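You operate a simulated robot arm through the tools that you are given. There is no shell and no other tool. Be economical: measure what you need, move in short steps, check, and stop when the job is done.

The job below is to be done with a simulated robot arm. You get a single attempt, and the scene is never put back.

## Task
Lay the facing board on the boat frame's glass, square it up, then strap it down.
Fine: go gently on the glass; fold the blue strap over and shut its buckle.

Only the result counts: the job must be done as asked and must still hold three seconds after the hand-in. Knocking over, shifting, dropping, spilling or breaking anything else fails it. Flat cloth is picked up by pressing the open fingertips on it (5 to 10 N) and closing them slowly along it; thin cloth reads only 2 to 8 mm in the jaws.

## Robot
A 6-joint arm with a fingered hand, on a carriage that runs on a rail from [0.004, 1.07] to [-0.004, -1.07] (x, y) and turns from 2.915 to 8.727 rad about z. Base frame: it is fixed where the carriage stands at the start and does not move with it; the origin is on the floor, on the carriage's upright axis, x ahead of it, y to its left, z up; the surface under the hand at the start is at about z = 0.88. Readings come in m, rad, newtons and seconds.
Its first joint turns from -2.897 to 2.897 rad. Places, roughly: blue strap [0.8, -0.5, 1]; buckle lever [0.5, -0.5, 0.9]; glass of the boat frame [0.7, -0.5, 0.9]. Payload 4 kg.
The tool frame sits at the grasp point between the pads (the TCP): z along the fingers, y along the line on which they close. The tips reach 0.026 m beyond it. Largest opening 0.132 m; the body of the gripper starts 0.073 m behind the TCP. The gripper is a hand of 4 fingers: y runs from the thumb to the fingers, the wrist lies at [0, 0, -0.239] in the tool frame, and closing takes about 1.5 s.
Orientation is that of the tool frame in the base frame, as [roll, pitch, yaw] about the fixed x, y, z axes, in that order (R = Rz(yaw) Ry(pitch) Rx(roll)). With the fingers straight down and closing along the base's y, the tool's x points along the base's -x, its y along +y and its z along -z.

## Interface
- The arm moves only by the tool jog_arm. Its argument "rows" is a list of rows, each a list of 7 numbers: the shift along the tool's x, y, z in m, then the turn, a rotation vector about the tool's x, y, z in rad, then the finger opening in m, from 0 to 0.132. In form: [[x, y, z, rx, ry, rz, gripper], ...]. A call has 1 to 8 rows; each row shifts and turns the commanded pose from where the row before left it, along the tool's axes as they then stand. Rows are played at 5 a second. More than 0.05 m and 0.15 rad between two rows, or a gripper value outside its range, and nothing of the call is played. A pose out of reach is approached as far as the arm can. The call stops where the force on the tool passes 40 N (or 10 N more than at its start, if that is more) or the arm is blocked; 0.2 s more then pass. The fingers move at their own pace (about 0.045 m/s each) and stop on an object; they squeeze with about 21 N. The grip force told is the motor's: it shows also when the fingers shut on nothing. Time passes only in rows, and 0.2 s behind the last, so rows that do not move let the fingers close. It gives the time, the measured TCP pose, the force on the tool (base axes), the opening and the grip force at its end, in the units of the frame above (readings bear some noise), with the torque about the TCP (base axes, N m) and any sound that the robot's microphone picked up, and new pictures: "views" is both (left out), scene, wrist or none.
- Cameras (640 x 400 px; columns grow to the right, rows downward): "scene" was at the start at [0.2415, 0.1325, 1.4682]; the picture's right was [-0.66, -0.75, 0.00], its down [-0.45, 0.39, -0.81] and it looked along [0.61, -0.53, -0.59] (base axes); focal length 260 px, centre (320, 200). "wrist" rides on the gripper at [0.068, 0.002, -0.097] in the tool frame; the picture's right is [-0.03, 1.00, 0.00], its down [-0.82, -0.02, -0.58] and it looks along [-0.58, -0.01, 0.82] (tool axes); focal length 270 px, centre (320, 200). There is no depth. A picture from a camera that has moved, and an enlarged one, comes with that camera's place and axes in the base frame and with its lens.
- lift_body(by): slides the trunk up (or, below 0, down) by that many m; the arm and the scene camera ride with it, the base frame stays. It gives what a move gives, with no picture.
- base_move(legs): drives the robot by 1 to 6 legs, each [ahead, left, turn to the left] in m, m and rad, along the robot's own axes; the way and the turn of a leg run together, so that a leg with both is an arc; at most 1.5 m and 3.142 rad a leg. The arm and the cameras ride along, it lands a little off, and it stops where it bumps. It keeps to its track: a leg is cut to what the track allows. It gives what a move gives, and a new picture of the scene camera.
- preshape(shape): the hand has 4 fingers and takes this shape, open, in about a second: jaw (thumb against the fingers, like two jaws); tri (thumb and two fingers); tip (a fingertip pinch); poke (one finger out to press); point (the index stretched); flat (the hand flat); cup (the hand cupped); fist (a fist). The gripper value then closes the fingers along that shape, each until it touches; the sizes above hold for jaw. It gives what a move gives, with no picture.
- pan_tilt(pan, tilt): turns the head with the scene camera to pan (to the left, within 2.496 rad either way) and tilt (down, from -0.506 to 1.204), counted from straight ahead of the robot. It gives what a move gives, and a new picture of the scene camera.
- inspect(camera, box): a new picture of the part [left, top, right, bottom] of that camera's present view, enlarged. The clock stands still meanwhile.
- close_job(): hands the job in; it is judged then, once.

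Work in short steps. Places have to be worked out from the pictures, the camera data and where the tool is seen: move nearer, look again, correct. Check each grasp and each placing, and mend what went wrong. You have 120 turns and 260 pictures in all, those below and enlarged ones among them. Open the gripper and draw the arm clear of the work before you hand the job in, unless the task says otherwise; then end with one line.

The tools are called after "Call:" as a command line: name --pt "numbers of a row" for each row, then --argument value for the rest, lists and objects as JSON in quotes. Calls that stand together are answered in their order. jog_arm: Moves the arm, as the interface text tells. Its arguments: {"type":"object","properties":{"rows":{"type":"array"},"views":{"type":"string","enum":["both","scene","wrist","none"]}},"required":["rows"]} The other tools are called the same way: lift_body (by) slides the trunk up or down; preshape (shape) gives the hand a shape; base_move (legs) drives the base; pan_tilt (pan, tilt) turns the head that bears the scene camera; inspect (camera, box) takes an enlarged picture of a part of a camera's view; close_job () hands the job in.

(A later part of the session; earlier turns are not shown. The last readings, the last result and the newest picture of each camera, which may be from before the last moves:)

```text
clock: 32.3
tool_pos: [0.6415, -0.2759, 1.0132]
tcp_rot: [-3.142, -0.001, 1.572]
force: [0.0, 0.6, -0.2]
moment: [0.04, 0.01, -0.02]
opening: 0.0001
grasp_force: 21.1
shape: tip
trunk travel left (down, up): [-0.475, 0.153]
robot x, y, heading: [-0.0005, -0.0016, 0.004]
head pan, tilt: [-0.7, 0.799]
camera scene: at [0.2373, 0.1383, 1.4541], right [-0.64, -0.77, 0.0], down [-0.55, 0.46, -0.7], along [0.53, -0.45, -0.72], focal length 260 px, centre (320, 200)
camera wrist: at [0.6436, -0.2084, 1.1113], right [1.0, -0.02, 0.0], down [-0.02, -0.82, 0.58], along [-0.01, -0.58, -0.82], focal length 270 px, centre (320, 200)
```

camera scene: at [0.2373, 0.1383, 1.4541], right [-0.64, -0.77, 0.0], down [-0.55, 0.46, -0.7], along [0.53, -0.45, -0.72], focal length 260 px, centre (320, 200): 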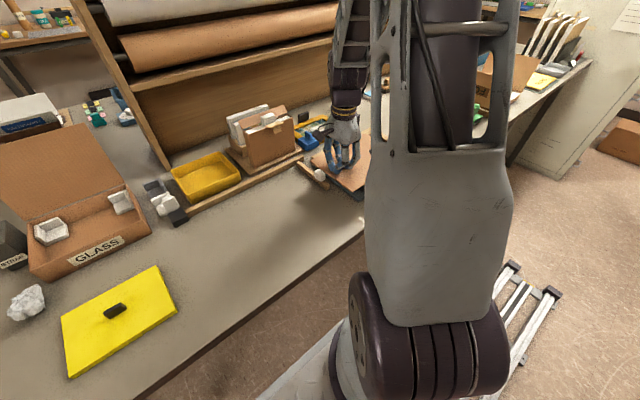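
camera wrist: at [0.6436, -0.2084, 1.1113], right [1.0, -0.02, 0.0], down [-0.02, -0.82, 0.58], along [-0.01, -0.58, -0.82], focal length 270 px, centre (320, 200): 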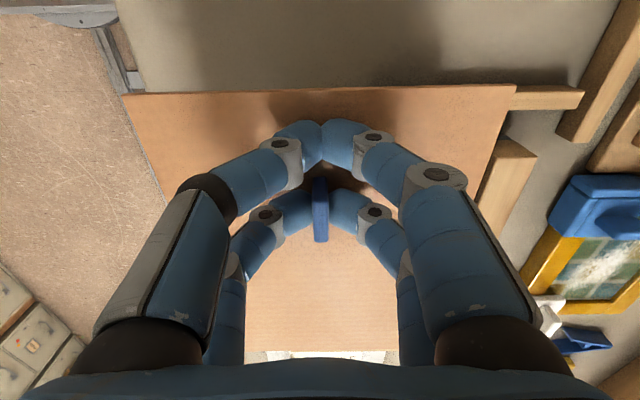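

Board centre sits at TCP + (0.001, −0.0795), well aligned. Now hover over the frame, a few mm off the fences.

Call:
jog_arm --pt "-0.03 0.012 0 0 0 0 0.0" --pt "-0.03 0.014 0 0 0 0 0.0" --pt "-0.0315 0.0155 0 0 0 0 0.0" --pt "0 0 0.02 0 0 0 0.0" --pt "0 0 0 0 0 0 0.0" --views "both"

Call:
inspect --camera "scene" --box '[280, 110, 420, 220]'

```text
clock: 33.5
tool_pos: [0.6833, -0.369, 0.9935]
tcp_rot: [3.141, 0.001, 1.571]
force: [0.4, 0.1, -2.1]
moment: [0.03, -0.01, -0.02]
opening: 0.0001
grasp_force: 21.1
shape: tip
trunk travel left (down, up): [-0.475, 0.153]
robot x, y, heading: [0.0006, 0.0017, 0.004]
head pan, tilt: [-0.7, 0.799]
camera scene: at [0.2373, 0.1379, 1.4542], right [-0.64, -0.76, 0.0], down [-0.55, 0.46, -0.7], along [0.53, -0.45, -0.72], focal length 260 px, centre (320, 200)
camera wrist: at [0.6853, -0.3013, 1.0905], right [1.0, -0.02, 0.0], down [-0.02, -0.82, 0.58], along [-0.01, -0.58, -0.82], focal length 270 px, centre (320, 200)
```

scene: 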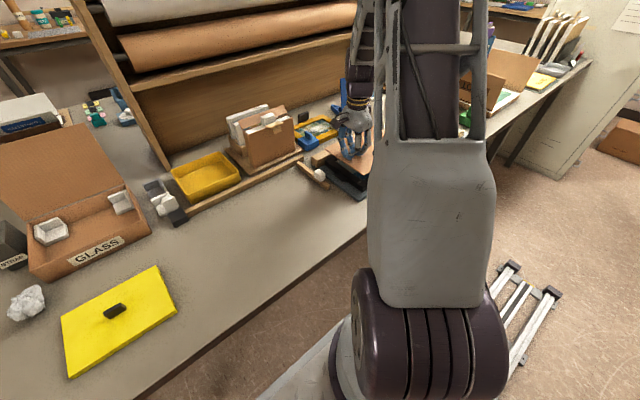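
wrist: 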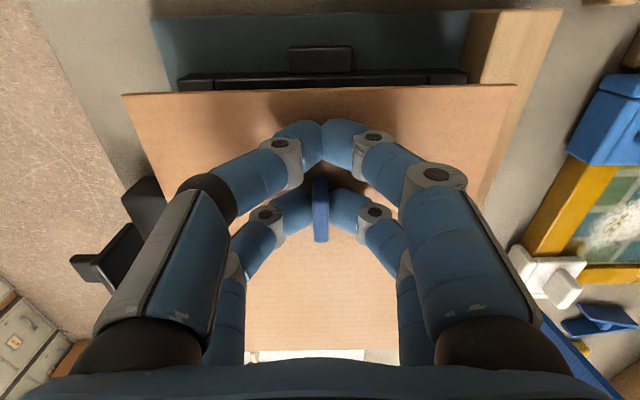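

```text
3.64 times, centred on (350, 165) of scene
camera zoom: at [0.2373, 0.1379, 1.4542], right [-0.64, -0.76, 0.0], down [-0.55, 0.46, -0.7], along [0.53, -0.45, -0.72], focal length 944 px, centre (211, 327)
```

zoom: 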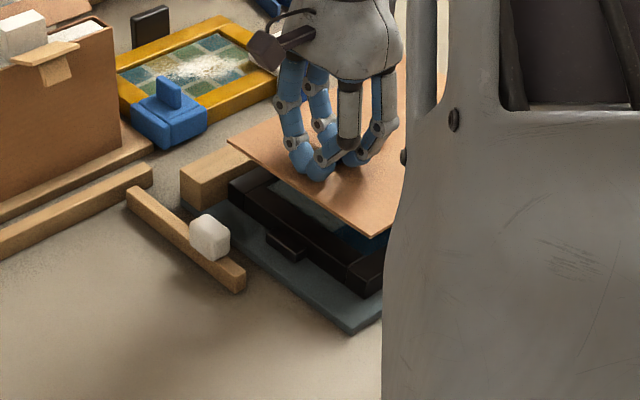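

Frame spans x 0.597–0.777, near edge y≈−0.337; board is centred within ≈6–9 mm clear of both fences. Lowering toward contact (expected TCP ≈0.94).

Call:
jog_arm --pt "0 0 0.015 0 0 0 0.0" --pt "0 0 0.012 0 0 0 0.0" --pt "0 0 0.008 0 0 0 0.0" --pt "0 0 0 0 0 0 0.0" --views "wrist"

Call:
inspect --camera "scene" --box '[280, 110, 420, 220]'

```text
clock: 34.5
tool_pos: [0.6834, -0.3688, 0.9592]
tcp_rot: [-3.14, -0.001, 1.572]
force: [0.3, -0.5, 0.1]
moment: [0.06, -0.02, -0.01]
opening: 0.0002
grasp_force: 21.5
shape: tip
trunk travel left (down, up): [-0.475, 0.153]
robot x, y, heading: [-0.0003, -0.0006, 0.001]
head pan, tilt: [-0.7, 0.799]
camera wrist: at [0.685, -0.3013, 1.0561], right [1.0, -0.02, 0.0], down [-0.02, -0.82, 0.58], along [-0.01, -0.58, -0.82], focal length 270 px, centre (320, 200)
```

wrist: 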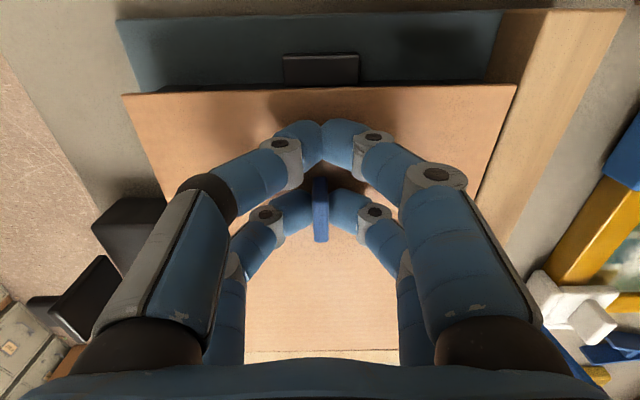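

```text
3.64 times, centred on (350, 165) of scene
camera zoom: at [0.2373, 0.1379, 1.4542], right [-0.64, -0.76, 0.0], down [-0.55, 0.46, -0.7], along [0.53, -0.45, -0.72], focal length 944 px, centre (211, 327)
```

zoom: 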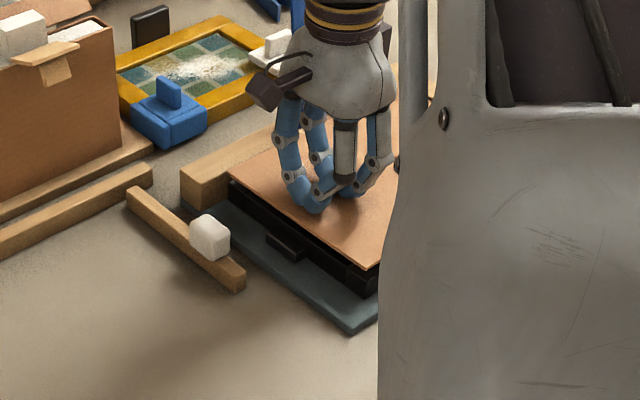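

Nearly down. Creep in 3 mm steps.

Call:
jog_arm --pt "0 0 0.004 0 0 0 0.0" --pt "0 0 0.004 0 0 0 0.0" --pt "0 0 0.003 0 0 0 0.0" --pt "0 0 0 0 0 0 0.0" --views "none"

Call:
jog_arm --pt "0 0 0.003 0 0 0 0.0" --pt "0 0 0 0 0 0 0.0" --views "wrist"

Call:
inspect --camera "scene" --box '[290, 120, 400, 210]'

```text
clock: 35.5
tool_pos: [0.6832, -0.3697, 0.9483]
tcp_rot: [-3.14, -0.001, 1.572]
force: [-0.4, 0.5, 0.2]
moment: [0.04, 0.0, -0.01]
opening: 0.0
grasp_force: 21.1
shape: tip
trunk travel left (down, up): [-0.475, 0.153]
robot x, y, heading: [-0.0008, -0.0006, 0.004]
head pan, tilt: [-0.7, 0.799]
```

```text
clock: 36.1
tool_pos: [0.6841, -0.369, 0.9446]
tcp_rot: [3.141, 0.001, 1.573]
force: [0.3, 0.5, -0.2]
moment: [-0.03, 0.0, 0.02]
opening: 0.0001
grasp_force: 21.4
shape: tip
trunk travel left (down, up): [-0.475, 0.153]
robot x, y, heading: [-0.0001, 0.0002, 0.005]
head pan, tilt: [-0.7, 0.799]
camera wrist: at [0.6856, -0.3015, 1.0426], right [1.0, -0.02, 0.0], down [-0.02, -0.82, 0.58], along [-0.01, -0.58, -0.82], focal length 270 px, centre (320, 200)
```

wrist: 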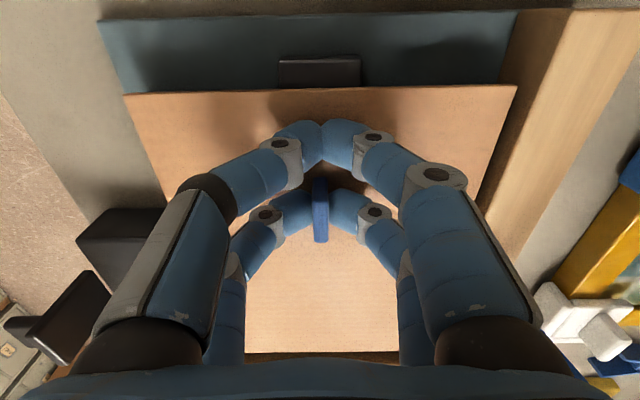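

```text
4.44 times, centred on (345, 165) of scene
camera zoom: at [0.2373, 0.1379, 1.4542], right [-0.64, -0.76, 0.0], down [-0.55, 0.46, -0.7], along [0.53, -0.45, -0.72], focal length 1154 px, centre (209, 356)
```

zoom: 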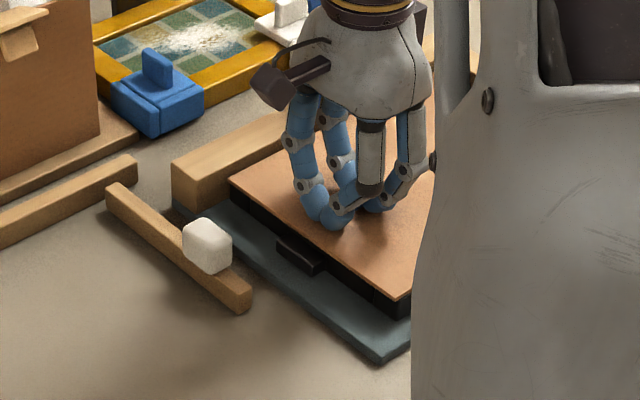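

Call:
jog_arm --pt "0 0 0.002 0 0 0 0.0" --pt "0 0 0 0 0 0 0.0" --views "none"

```text
clock: 36.7
tool_pos: [0.684, -0.3686, 0.9452]
tcp_rot: [3.142, 0.002, 1.57]
force: [-0.7, -0.5, 12.7]
moment: [0.11, -0.05, -0.09]
opening: 0.0002
grasp_force: 20.6
shape: tip
trunk travel left (down, up): [-0.475, 0.153]
robot x, y, heading: [0.0024, 0.002, -0.0]
head pan, tilt: [-0.7, 0.799]
```

Contact (12.7 N). Back off 2 mm to a light touch, then slide toward the +x fence in 2 mm steps.

Call:
jog_arm --pt "0 0 -0.002 0 0 0 0.0" --pt "0 0.002 0 0 0 0 0.0" --pt "0 0.002 0 0 0 0 0.0" --pt "0 0 0 0 0 0 0.0" --views "none"

Call:
jog_arm --pt "0 0.001 0 0 0 0 0.0" --pt "0 0 0 0 0 0 0.0" --views "none"

```text
clock: 37.7
tool_pos: [0.6891, -0.37, 0.9448]
tcp_rot: [3.141, -0.001, 1.572]
force: [-0.9, 0.1, 0.6]
moment: [0.01, 0.02, -0.02]
opening: 0.0002
grasp_force: 20.7
shape: tip
trunk travel left (down, up): [-0.475, 0.153]
robot x, y, heading: [0.0004, -0.0015, 0.002]
head pan, tilt: [-0.7, 0.799]
```

```text
clock: 38.3
tool_pos: [0.6895, -0.3702, 0.945]
tcp_rot: [-3.141, 0.001, 1.57]
force: [-4.9, 1.3, 0.3]
moment: [0.01, 0.07, -0.08]
opening: 0.0001
grasp_force: 21.5
shape: tip
trunk travel left (down, up): [-0.475, 0.153]
robot x, y, heading: [-0.0024, 0.0005, 0.001]
head pan, tilt: [-0.7, 0.799]
```

Touching the +x fence (−4.9 N). Now slide toward the −y fence.

Call:
jog_arm --pt "-0.002 -0.0005 0 0 0 0 0.0" --pt "-0.002 0 0 0 0 0 0.0" --pt "-0.002 0 0 0 0 0 0.0" --pt "0 0 0 0 0 0 0.0" --views "none"

Call:
jog_arm --pt "-0.0015 0 0 0 0 0 0.0" --pt "0 0 0 0 0 0 0.0" --views "wrist"

```text
clock: 39.3
tool_pos: [0.689, -0.3752, 0.9456]
tcp_rot: [3.14, 0.001, 1.57]
force: [-2.5, 1.2, -0.8]
moment: [0.02, 0.07, -0.05]
opening: 0.0
grasp_force: 20.8
shape: tip
trunk travel left (down, up): [-0.475, 0.153]
robot x, y, heading: [-0.0045, 0.001, -0.002]
head pan, tilt: [-0.7, 0.799]
```

```text
clock: 39.9
tool_pos: [0.6883, -0.3774, 0.9467]
tcp_rot: [3.141, 0.0, 1.572]
force: [-2.0, 0.5, -0.5]
moment: [0.01, 0.06, -0.07]
opening: 0.0001
grasp_force: 21.0
shape: tip
trunk travel left (down, up): [-0.475, 0.153]
robot x, y, heading: [0.0, 0.0043, 0.003]
head pan, tilt: [-0.7, 0.799]
camera wrist: at [0.6904, -0.3093, 1.0429], right [1.0, -0.02, 0.0], down [-0.02, -0.82, 0.58], along [-0.01, -0.58, -0.82], focal length 270 px, centre (320, 200)
```

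wrist: 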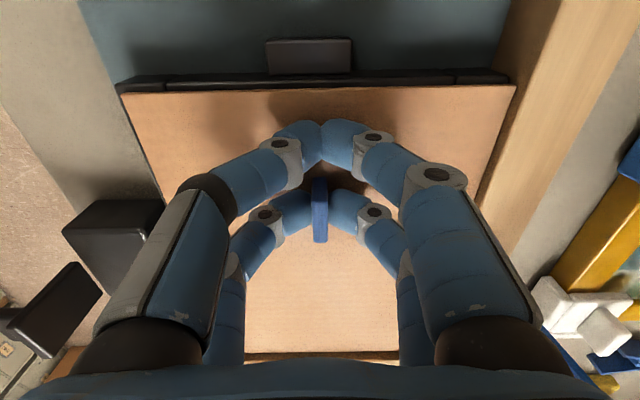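

Call:
jog_arm --pt "-0.0015 0 0 0 0 0 0.0" --pt "0 0 0 0 0 0 0.0" --views "none"

Call:
jog_arm --pt "-0.0015 0 0 0 0 0 0.0" --pt "0 0 0 0 0 0 0.0" --views "none"

```text
clock: 40.5
tool_pos: [0.687, -0.3778, 0.9458]
tcp_rot: [-3.141, 0.001, 1.571]
force: [-1.9, 0.9, 0.2]
moment: [0.01, 0.02, -0.03]
opening: 0.0
grasp_force: 20.7
shape: tip
trunk travel left (down, up): [-0.475, 0.153]
robot x, y, heading: [0.0029, 0.0042, 0.0]
head pan, tilt: [-0.7, 0.799]
```

```text
clock: 41.1
tool_pos: [0.6883, -0.3802, 0.9455]
tcp_rot: [-3.141, -0.002, 1.573]
force: [-0.8, 4.0, -1.7]
moment: [0.07, -0.04, -0.03]
opening: 0.0
grasp_force: 21.4
shape: tip
trunk travel left (down, up): [-0.475, 0.153]
robot x, y, heading: [0.0013, -0.0044, 0.002]
head pan, tilt: [-0.7, 0.799]
```

Touching the −y fence (+4 N). A small nudge into both to seat, then lower to light contact and release.

Call:
jog_arm --pt "-0.0007 0.001 0 0 0 0 0.0" --pt "0 0 0 0 0 0 0.0" --views "none"

Call:
jog_arm --pt "0 0 0.001 0 0 0 0.0" --pt "0 0 0 0 0 0 0.01" --pt "0 0 0 0 0 0 0.02" --pt "0 0 0 0 0 0 0.04" --pt "0 0 0 0 0 0 0.05" --pt "0 0 0 0 0 0 0.05" --views "wrist"

```text
clock: 41.7
tool_pos: [0.6883, -0.3792, 0.9452]
tcp_rot: [-3.138, -0.002, 1.57]
force: [-4.8, 8.8, 0.9]
moment: [0.15, 0.07, -0.09]
opening: 0.0003
grasp_force: 21.3
shape: tip
trunk travel left (down, up): [-0.475, 0.153]
robot x, y, heading: [0.0022, -0.0025, -0.001]
head pan, tilt: [-0.7, 0.799]
```

```text
clock: 43.1
tool_pos: [0.688, -0.3804, 0.9437]
tcp_rot: [3.141, 0.0, 1.57]
force: [0.9, 0.0, -0.3]
moment: [-0.01, 0.01, -0.03]
opening: 0.0497
grasp_force: 0.0
shape: tip
trunk travel left (down, up): [-0.475, 0.153]
robot x, y, heading: [-0.0001, 0.0017, 0.003]
head pan, tilt: [-0.7, 0.799]
camera wrist: at [0.6908, -0.3129, 1.0419], right [1.0, -0.02, 0.0], down [-0.02, -0.82, 0.58], along [-0.01, -0.58, -0.82], focal length 270 px, centre (320, 200)
```

wrist: 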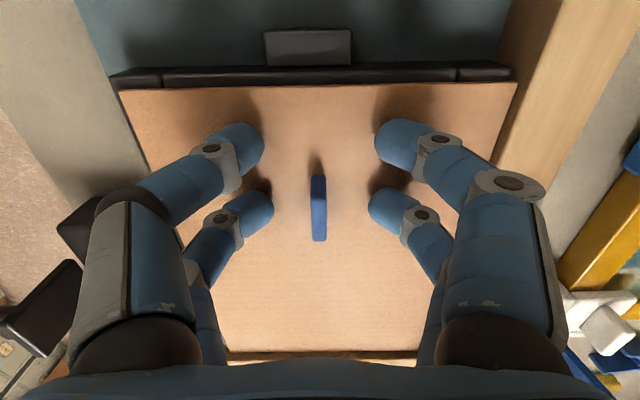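

Released cleanly, board flat against both fences. I'll lift away and look at the whole assembly.

Call:
jog_arm --pt "0 0 -0.03 0 0 0 0.05" --pt "0 0 -0.04 0 0 0 0.05" --pt "0 0 -0.05 0 0 0 0.05" --pt "0.04 0 -0.03 0 0 0 0.05" --pt "0.04 0 -0.03 0 0 0 0.05" --pt "0.05 0 0 0 0 0 0.05" --pt "0.05 0 0 0 0 0 0.05" --views "both"

Call:
inspect --camera "scene" --box '[290, 60, 430, 220]'

```text
clock: 44.7
tool_pos: [0.6876, -0.2021, 1.1248]
tcp_rot: [-3.14, 0.0, 1.572]
force: [0.5, -0.5, -0.4]
moment: [0.03, 0.01, -0.02]
opening: 0.0496
grasp_force: 0.0
shape: tip
trunk travel left (down, up): [-0.475, 0.153]
robot x, y, heading: [-0.0041, 0.0004, -0.001]
head pan, tilt: [-0.7, 0.799]
camera scene: at [0.2375, 0.1375, 1.4542], right [-0.64, -0.76, 0.0], down [-0.55, 0.46, -0.7], along [0.53, -0.45, -0.72], focal length 260 px, centre (320, 200)
camera wrist: at [0.6898, -0.1338, 1.2226], right [1.0, -0.02, 0.0], down [-0.02, -0.82, 0.58], along [-0.01, -0.58, -0.82], focal length 270 px, centre (320, 200)
```

scene: 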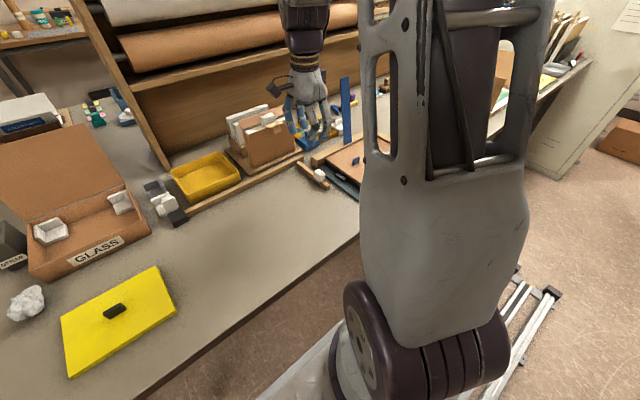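
wrist: 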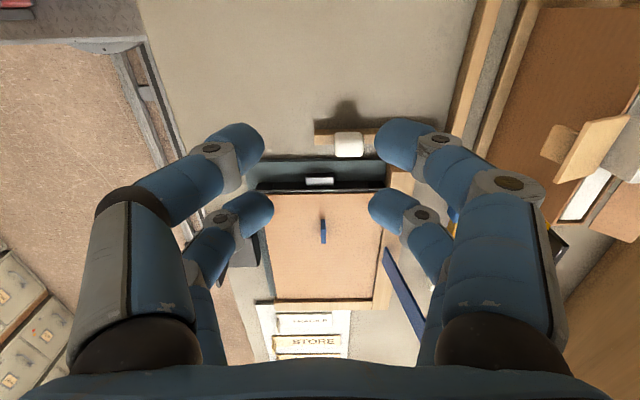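

```text
2.50 times, centred on (360, 140) of scene
camera zoom: at [0.2375, 0.1375, 1.4542], right [-0.64, -0.76, 0.0], down [-0.55, 0.46, -0.7], along [0.53, -0.45, -0.72], focal length 649 px, centre (220, 350)
```

zoom: 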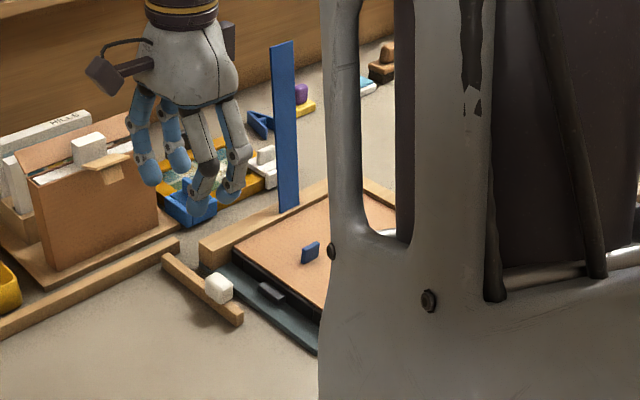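

Board looks square. To reach behind the strap I'll raise the hand above strap height, close the fingers, and drive the carriage 0.3 m to −y.

Call:
jog_arm --pt "0 0 -0.05 0 0 0 0.03" --pt "0 0 -0.05 0 0 0 0.01" --pt "0 0 -0.02 0 0 0 0.0" --pt "0 0 0 0 0 0 0.0" --views "none"

Call:
base_move --legs '[[0, -0.3, 0]]'

Call:
pan_tilt --pan -0.4 --tilt 0.7

```text
clock: 45.7
tool_pos: [0.6884, -0.1995, 1.2444]
tcp_rot: [-3.141, 0.0, 1.571]
force: [0.5, -0.5, 0.7]
moment: [-0.02, 0.01, 0.02]
opening: 0.0002
grasp_force: 15.5
shape: tip
trunk travel left (down, up): [-0.475, 0.153]
robot x, y, heading: [0.0004, -0.0039, -0.002]
head pan, tilt: [-0.7, 0.799]
```

```text
clock: 47.7
tool_pos: [0.6864, -0.4992, 1.2445]
tcp_rot: [3.14, -0.001, 1.571]
force: [0.2, 0.0, 0.0]
moment: [0.04, 0.0, 0.01]
opening: 0.0
grasp_force: 21.5
shape: tip
trunk travel left (down, up): [-0.475, 0.153]
robot x, y, heading: [-0.0008, -0.3013, -0.003]
head pan, tilt: [-0.7, 0.799]
camera scene: at [0.2362, -0.1616, 1.4542], right [-0.65, -0.76, 0.0], down [-0.55, 0.46, -0.7], along [0.53, -0.45, -0.72], focal length 260 px, centre (320, 200)
```

scene: 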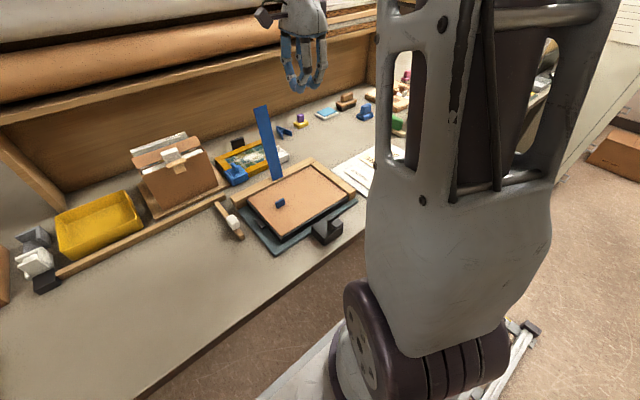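

```text
clock: 48.5
tool_pos: [0.687, -0.4993, 1.2457]
tcp_rot: [-3.141, -0.001, 1.57]
force: [-0.3, -0.4, -0.4]
moment: [0.02, 0.0, 0.01]
opening: 0.0
grasp_force: 21.3
shape: tip
trunk travel left (down, up): [-0.475, 0.153]
robot x, y, heading: [-0.0023, -0.3007, -0.004]
head pan, tilt: [-0.4, 0.7]
camera scene: at [0.2528, -0.1428, 1.4624], right [-0.39, -0.92, 0.0], down [-0.59, 0.25, -0.76], along [0.7, -0.3, -0.64], focal length 260 px, centre (320, 200)
```

scene: 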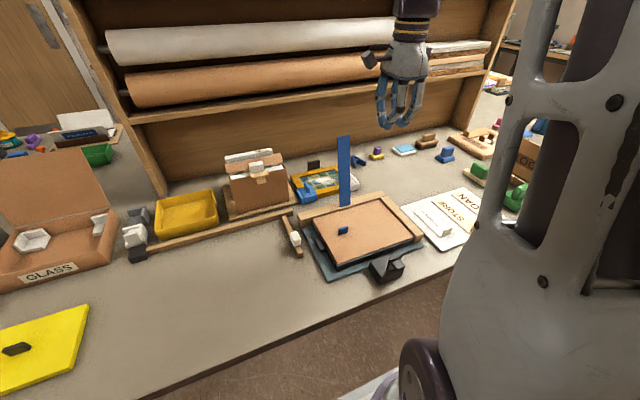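

Great view. Let me enlarge the strap, board and buckle.

Call:
inspect --camera "scene" --box '[280, 120, 450, 290]'

```text
2.35 times, centred on (365, 205) of scene
camera zoom: at [0.2528, -0.1428, 1.4624], right [-0.39, -0.92, 0.0], down [-0.59, 0.25, -0.76], along [0.7, -0.3, -0.64], focal length 611 px, centre (214, 188)
```

zoom: 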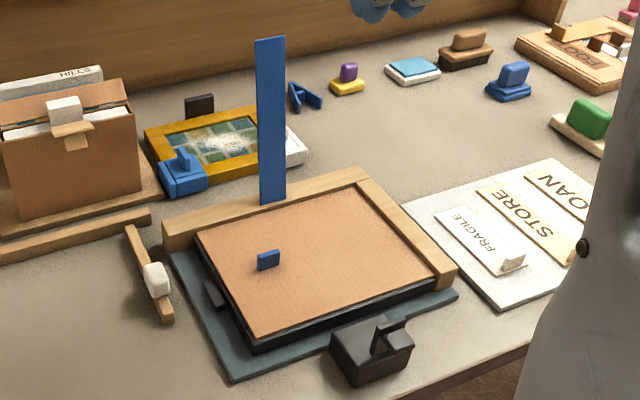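

Strap base ≈[0.78,−0.453,0.925], tip ≈[0.82,−0.453,1.14]. I'll pass above it to x≈0.89, then descend behind.

Call:
jog_arm --pt "0.023 0.04 0 0 0 0 0.0" --pt "0.023 0.04 0 0 0 0 0.0" --pt "0 0.045 0 0 0 0 0.0" --pt "0 0.045 0 0 0 0 0.0" --pt "0 0.035 0 0 0 0 0.0" --pt "0 0 0 0 0 0 0.0" --views "both"

```text
clock: 49.9
tool_pos: [0.8918, -0.4539, 1.2449]
tcp_rot: [3.14, 0.0, 1.571]
force: [0.5, 0.3, 0.1]
moment: [0.03, 0.01, -0.03]
opening: 0.0
grasp_force: 21.5
shape: tip
trunk travel left (down, up): [-0.475, 0.153]
robot x, y, heading: [-0.0029, -0.2961, -0.003]
head pan, tilt: [-0.4, 0.7]
camera scene: at [0.2529, -0.1428, 1.4624], right [-0.39, -0.92, 0.0], down [-0.59, 0.25, -0.76], along [0.7, -0.3, -0.64], focal length 260 px, centre (320, 200)
camera wrist: at [0.8956, -0.3861, 1.3429], right [1.0, -0.03, 0.0], down [-0.02, -0.82, 0.58], along [-0.01, -0.58, -0.82], focal length 270 px, centre (320, 200)
```

scene: 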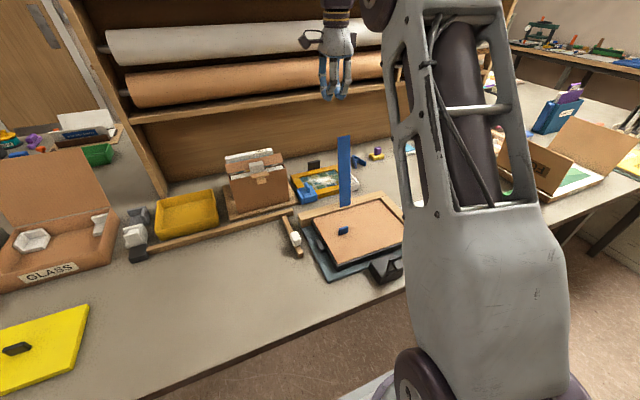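
wrist: 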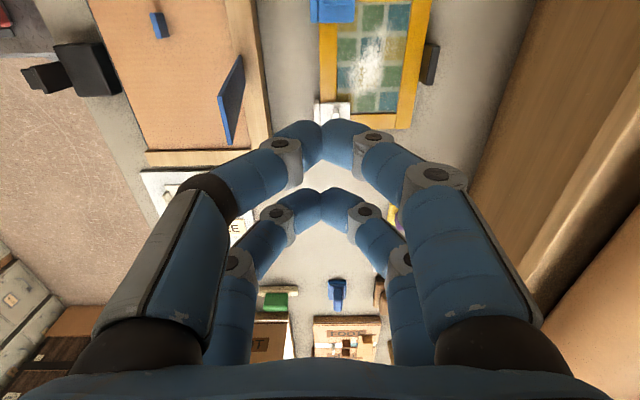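

Strap tip is at ≈[0.823,−0.453,1.143], leaning slightly back. Descend behind it to z≈1.11.

Call:
jog_arm --pt "0 0 0.045 0 0 0 0.0" --pt "0 0 0.045 0 0 0 0.0" --pt "0 0 0.045 0 0 0 0.0" --pt "0 0 0 0 0 0 0.0" --views "both"

```text
clock: 50.9
tool_pos: [0.8919, -0.4533, 1.1086]
tcp_rot: [3.141, -0.001, 1.571]
force: [-0.8, 0.2, 0.0]
moment: [0.0, 0.02, -0.01]
opening: 0.0002
grasp_force: 20.6
shape: tip
trunk travel left (down, up): [-0.475, 0.153]
robot x, y, heading: [-0.0029, -0.2985, -0.002]
head pan, tilt: [-0.4, 0.7]
camera scene: at [0.2528, -0.1428, 1.4624], right [-0.39, -0.92, 0.0], down [-0.59, 0.25, -0.76], along [0.7, -0.3, -0.64], focal length 260 px, centre (320, 200)
camera wrist: at [0.8934, -0.3859, 1.2059], right [1.0, -0.03, 0.0], down [-0.02, -0.82, 0.58], along [-0.01, -0.58, -0.82], focal length 270 px, centre (320, 200)
```

scene: 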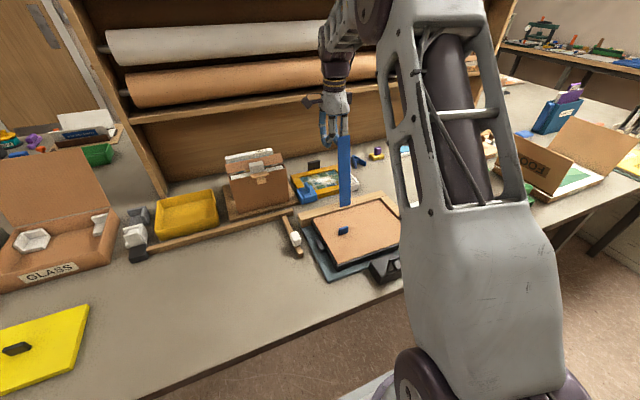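
wrist: 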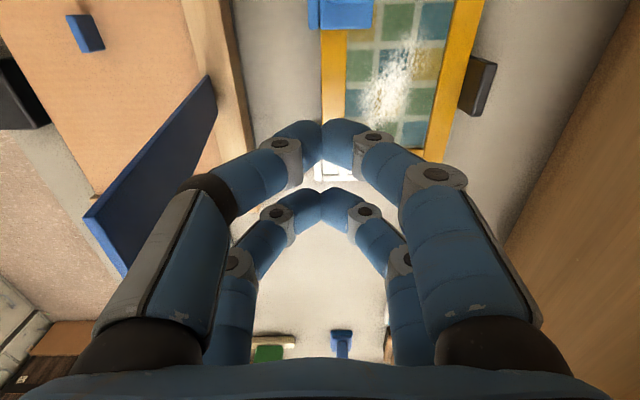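

The hand is behind the strap. Push toward −x in small steps.

Call:
jog_arm --pt "0 -0.02 0 0 0 0 0.0" --pt "0 -0.02 0 0 0 0 0.0" --pt "0 -0.02 0 0 0 0 0.0" --pt "0 -0.02 0 0 0 0 0.0" --pt "0 -0.02 0 0 0 0 0.0" --views "both"

```text
clock: 52.1
tool_pos: [0.7915, -0.4543, 1.1101]
tcp_rot: [3.141, 0.001, 1.571]
force: [-0.1, -0.4, -1.1]
moment: [0.03, 0.0, -0.02]
opening: 0.0001
grasp_force: 20.8
shape: tip
trunk travel left (down, up): [-0.475, 0.153]
robot x, y, heading: [-0.0018, -0.2997, -0.006]
head pan, tilt: [-0.4, 0.7]
camera scene: at [0.2531, -0.1428, 1.4623], right [-0.39, -0.92, 0.0], down [-0.59, 0.25, -0.76], along [0.7, -0.3, -0.64], focal length 260 px, centre (320, 200)
camera wrist: at [0.794, -0.3865, 1.2068], right [1.0, -0.03, 0.0], down [-0.02, -0.82, 0.58], along [-0.01, -0.58, -0.82], focal length 270 px, centre (320, 200)
```

scene: 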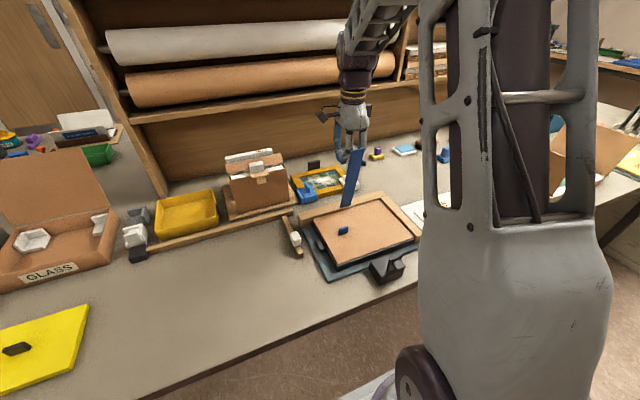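
wrist: 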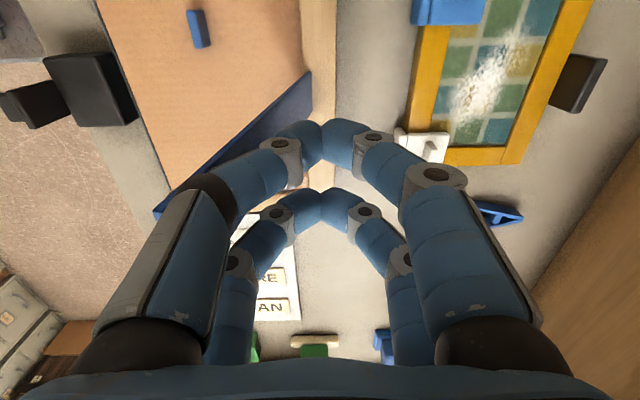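

The strap swings freely over. Continue pushing along an arc downward.

Call:
jog_arm --pt "0 -0.02 0.0 0 0 0 0.0" --pt "0 -0.02 0.005 0 0 0 0.0" --pt "0 -0.02 0.005 0 0 0 0.0" --pt "0 -0.02 0.01 0 0 0 0.0" --pt "0 -0.02 0.01 0 0 0 0.0" --pt "0 -0.01 0.01 0 0 0 0.0" --views "both"

```text
clock: 53.5
tool_pos: [0.6812, -0.4528, 1.0694]
tcp_rot: [3.141, 0.001, 1.571]
force: [0.1, 0.1, 0.2]
moment: [0.01, -0.02, 0.0]
opening: 0.0
grasp_force: 20.7
shape: tip
trunk travel left (down, up): [-0.475, 0.153]
robot x, y, heading: [-0.0032, -0.2997, -0.005]
head pan, tilt: [-0.4, 0.7]
camera scene: at [0.2529, -0.1428, 1.4624], right [-0.39, -0.92, 0.0], down [-0.59, 0.25, -0.76], along [0.7, -0.3, -0.64], focal length 260 px, centre (320, 200)
camera wrist: at [0.6835, -0.3862, 1.1668], right [1.0, -0.03, 0.0], down [-0.02, -0.82, 0.58], along [-0.01, -0.58, -0.82], focal length 270 px, centre (320, 200)
```

scene: 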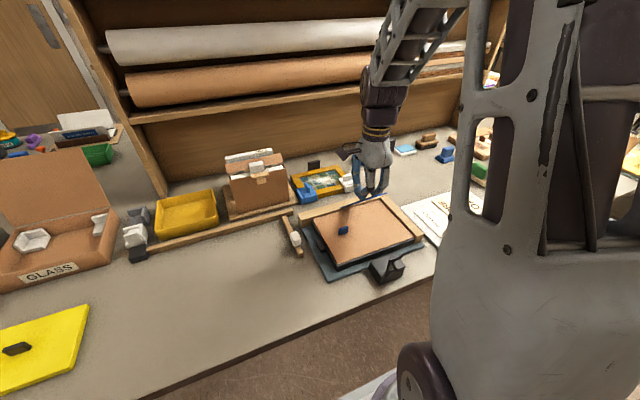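
wrist: 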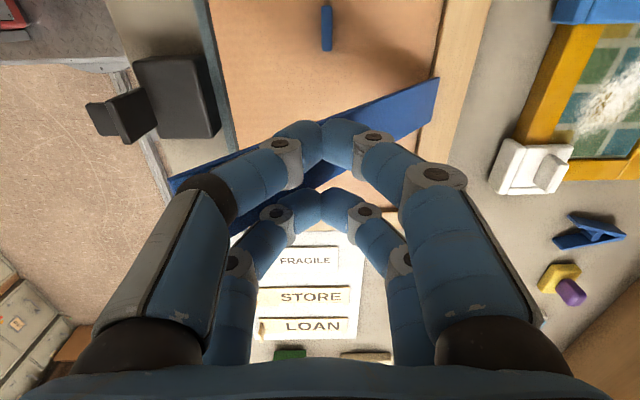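

Strap is now at a shallow angle under the fingers. Ease it down.

Call:
jog_arm --pt "0 -0.01 0.02 0 0 0 0.0" --pt "0 -0.01 0.02 0 0 0 0.0" --pt "0 0 0.02 0 0 0 0.0" --pt "0 0 0.02 0 0 0 0.0" --pt "0 0 0.015 0 0 0 0.0" --pt "0 0 0 0 0 0 0.0" --views "both"

```text
clock: 54.9
tool_pos: [0.6624, -0.4541, 0.9747]
tcp_rot: [3.142, 0.0, 1.572]
force: [0.5, -0.2, 0.5]
moment: [0.01, -0.01, -0.05]
opening: 0.0
grasp_force: 20.7
shape: tip
trunk travel left (down, up): [-0.475, 0.153]
robot x, y, heading: [-0.0028, -0.2967, 0.001]
head pan, tilt: [-0.4, 0.7]
camera scene: at [0.2528, -0.1428, 1.4624], right [-0.39, -0.92, 0.0], down [-0.59, 0.25, -0.76], along [0.7, -0.3, -0.64], focal length 260 px, centre (320, 200)
camera wrist: at [0.664, -0.3859, 1.0717], right [1.0, -0.03, 0.0], down [-0.02, -0.82, 0.58], along [-0.01, -0.58, -0.82], focal length 270 px, centre (320, 200)
```

scene: 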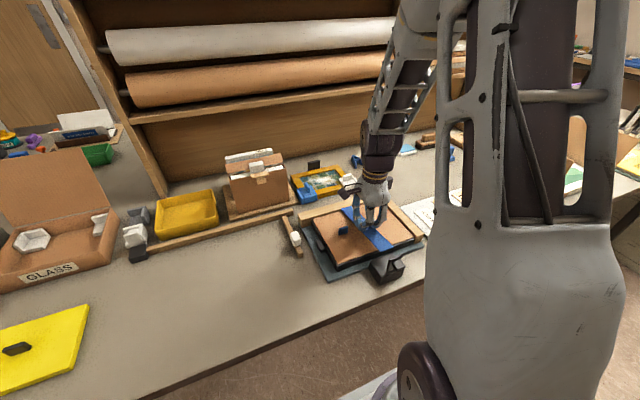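
wrist: 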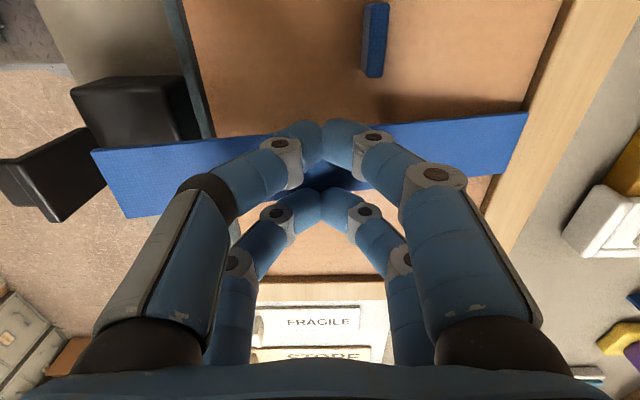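

Call:
inspect --camera "scene" --box '[290, 170, 450, 290]'

Call:
inspect --camera "wrist" --box '[0, 50, 260, 240]'

```text
3.33 times, centred on (370, 230) of scene
camera zoom: at [0.2528, -0.1428, 1.4624], right [-0.39, -0.92, 0.0], down [-0.59, 0.25, -0.76], along [0.7, -0.3, -0.64], focal length 865 px, centre (153, 100)
```

zoom: 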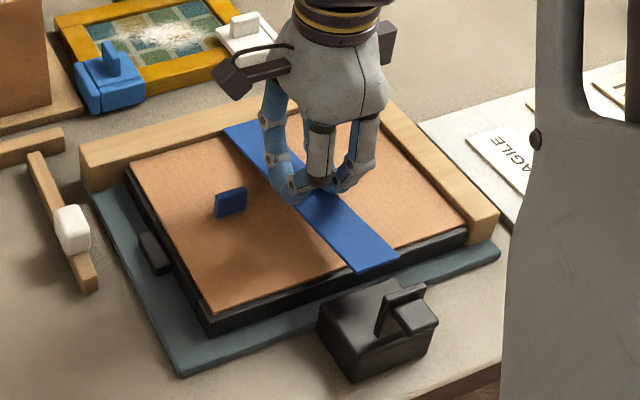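

```text
2.11 times, centred on (130, 145) of wrist
camera zoom: at [0.664, -0.3859, 1.0717], right [1.0, -0.03, 0.0], down [-0.02, -0.82, 0.58], along [-0.01, -0.58, -0.82], focal length 569 px, centre (720, 316)
```

zoom: 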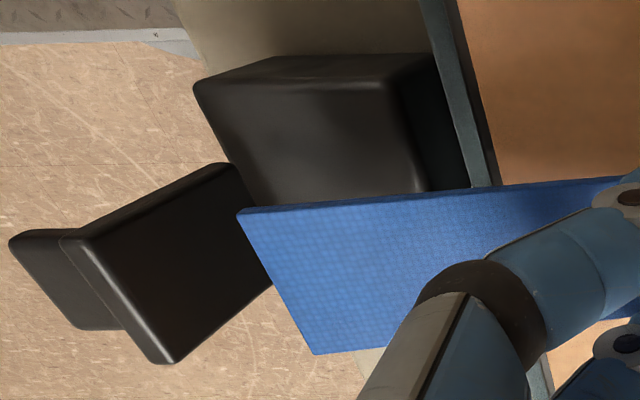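

Strap is almost lying; its tip is over the buckle block, and the lever stands upright on the robot side, to be folded toward +x. Press down lightly.

Call:
jog_arm --pt "0 0 0.006 0 0 0 0.0" --pt "0 0 0.006 0 0 0 0.0" --pt "0 0 0.005 0 0 0 0.0" --pt "0 0 0 0 0 0 0.0" --views "wrist"

Call:
inspect --camera "scene" --box '[290, 170, 450, 290]'

```text
clock: 55.9
tool_pos: [0.6614, -0.4534, 0.9558]
tcp_rot: [3.141, 0.0, 1.571]
force: [-0.1, 0.8, -0.1]
moment: [0.01, -0.03, 0.03]
opening: 0.0002
grasp_force: 21.4
shape: tip
trunk travel left (down, up): [-0.475, 0.153]
robot x, y, heading: [-0.0021, -0.3001, -0.001]
head pan, tilt: [-0.4, 0.7]
camera wrist: at [0.6637, -0.3859, 1.0544], right [1.0, -0.03, 0.0], down [-0.02, -0.82, 0.58], along [-0.01, -0.58, -0.82], focal length 270 px, centre (320, 200)
```

wrist: 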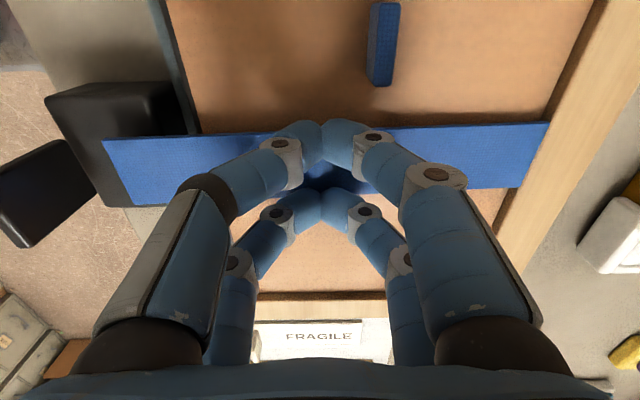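

```text
3.33 times, centred on (370, 230) of scene
camera zoom: at [0.2528, -0.1428, 1.4624], right [-0.39, -0.92, 0.0], down [-0.59, 0.25, -0.76], along [0.7, -0.3, -0.64], focal length 865 px, centre (153, 100)
```

zoom: 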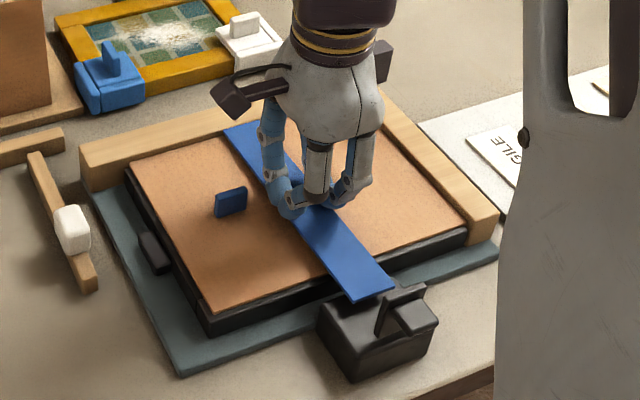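

Call:
jog_arm --pt "0 0 0.003 0 0 0 0.0" --pt "0 0 0.003 0 0 0 0.0" --pt "0 0 0 0 0 0 0.0" --views "none"

Call:
jog_arm --pt "0 0 0.002 0 0 0 0.0" --pt "0 0 0 0 0 0 0.0" --views "none"

Call:
inspect --camera "scene" --box '[290, 170, 450, 290]'

```text
clock: 56.7
tool_pos: [0.6637, -0.4538, 0.953]
tcp_rot: [-3.142, -0.002, 1.571]
force: [-0.4, -0.3, 0.7]
moment: [0.0, 0.03, -0.02]
opening: 0.0
grasp_force: 21.7
shape: tip
trunk travel left (down, up): [-0.475, 0.153]
robot x, y, heading: [-0.0009, -0.2976, -0.002]
head pan, tilt: [-0.4, 0.7]
```

```text
clock: 57.3
tool_pos: [0.6628, -0.4537, 0.9499]
tcp_rot: [3.139, 0.0, 1.57]
force: [2.9, 0.0, 10.0]
moment: [0.1, -0.13, -0.03]
opening: 0.0002
grasp_force: 21.1
shape: tip
trunk travel left (down, up): [-0.475, 0.153]
robot x, y, heading: [-0.0002, -0.2973, 0.005]
head pan, tilt: [-0.4, 0.7]
```

```text
3.33 times, centred on (370, 230) of scene
camera zoom: at [0.2526, -0.1427, 1.4625], right [-0.39, -0.92, 0.0], down [-0.59, 0.25, -0.77], along [0.7, -0.3, -0.64], focal length 865 px, centre (153, 100)
```

zoom: 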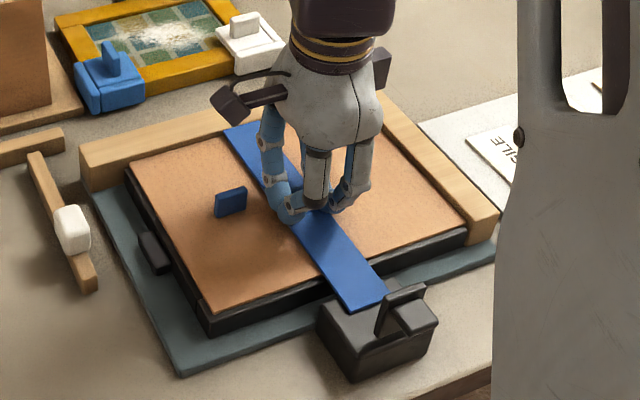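

Strap pressed flat onto the board (10 N). Back off, lift, and check it stays, then shift the carriage back so the lever's robot side is within reach.

Call:
jog_arm --pt "0 0 -0.01 0 0 0 0.0" --pt "0 0 -0.04 0 0 0 0.0" --pt "0 0 -0.05 0 0 0 0.0" --pt "0 0 -0.05 0 0 0 0.0" --pt "0 0 -0.05 0 0 0 0.0" --views "wrist"

Call:
base_move --legs '[[0, 0.27, 0]]'

```text
clock: 58.5
tool_pos: [0.6626, -0.4553, 1.1496]
tcp_rot: [-3.141, 0.001, 1.571]
force: [1.2, 0.6, -0.1]
moment: [0.05, 0.03, 0.0]
opening: 0.0
grasp_force: 21.2
shape: tip
trunk travel left (down, up): [-0.475, 0.153]
robot x, y, heading: [-0.0035, -0.3007, 0.003]
head pan, tilt: [-0.4, 0.7]
camera wrist: at [0.6638, -0.3865, 1.248], right [1.0, -0.03, 0.0], down [-0.02, -0.82, 0.58], along [-0.02, -0.58, -0.82], focal length 270 px, centre (320, 200)
```

wrist: 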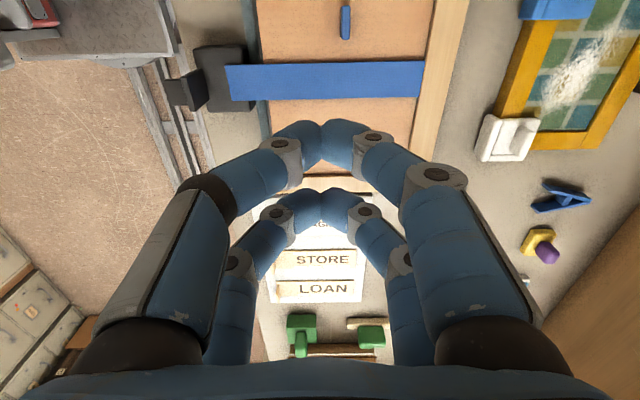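

```text
clock: 60.5
tool_pos: [0.6628, -0.1805, 1.149]
tcp_rot: [-3.141, 0.0, 1.574]
force: [0.5, 0.3, 0.5]
moment: [-0.01, 0.0, 0.03]
opening: 0.0003
grasp_force: 20.5
shape: tip
trunk travel left (down, up): [-0.475, 0.153]
robot x, y, heading: [-0.002, -0.025, 0.001]
head pan, tilt: [-0.4, 0.7]
camera scene: at [0.2533, 0.1298, 1.4624], right [-0.39, -0.92, 0.0], down [-0.59, 0.25, -0.76], along [0.71, -0.3, -0.64], focal length 260 px, centre (320, 200)
```

scene: 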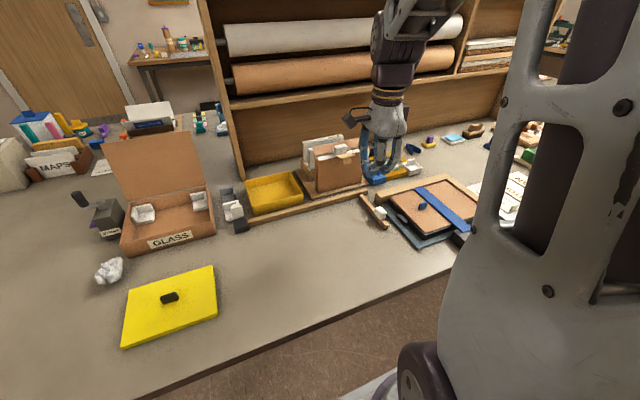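

Strap stays flat. Move to view the buckle from its +y side with the wrist camera.

Call:
jog_arm --pt "-0.03 -0.03 0 0 0 0 0.0" --pt "-0.03 -0.03 0 0 0 0 0.0" --pt "-0.03 -0.03 0.02 0 0 0 0.0" --pt "-0.03 -0.03 0.02 0 0 0 0.0" --pt "-0.03 -0.03 0.02 0 0 0 0.0" --pt "0 0 0.04 0 0 0 0.0" --pt "0 0 0 0 0 0 0.0" --views "wrist"

Call:
pan_tilt --pan -0.8 --tilt 0.8

```text
clock: 62.1
tool_pos: [0.5151, -0.3304, 1.0507]
tcp_rot: [3.141, 0.001, 1.576]
force: [-0.8, 0.4, 0.2]
moment: [0.0, 0.01, 0.02]
opening: 0.0
grasp_force: 21.4
shape: tip
trunk travel left (down, up): [-0.475, 0.153]
robot x, y, heading: [0.0033, -0.0237, 0.005]
head pan, tilt: [-0.4, 0.7]
camera wrist: at [0.5153, -0.2628, 1.1481], right [1.0, -0.02, 0.0], down [-0.02, -0.82, 0.58], along [-0.01, -0.58, -0.82], focal length 270 px, centre (320, 200)
```

wrist: 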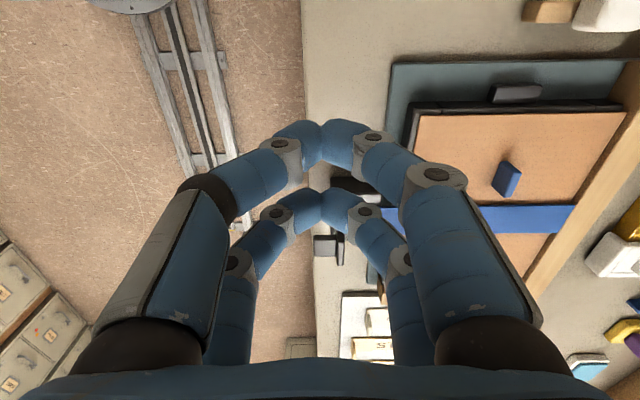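

```text
clock: 62.9
tool_pos: [0.5146, -0.3309, 1.0521]
tcp_rot: [-3.141, 0.0, 1.573]
force: [0.7, 0.0, 0.3]
moment: [0.02, 0.02, 0.01]
opening: 0.0
grasp_force: 21.5
shape: tip
trunk travel left (down, up): [-0.475, 0.153]
robot x, y, heading: [-0.0045, -0.0288, 0.002]
head pan, tilt: [-0.799, 0.799]
camera scene: at [0.2314, 0.105, 1.4542], right [-0.71, -0.7, 0.0], down [-0.5, 0.51, -0.7], along [0.49, -0.5, -0.72], focal length 260 px, centre (320, 200)
```

scene: 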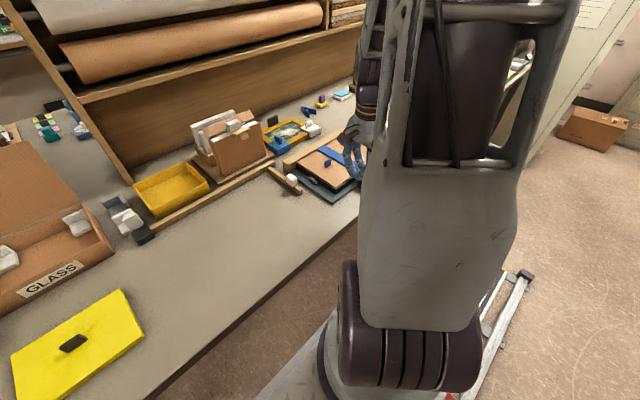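

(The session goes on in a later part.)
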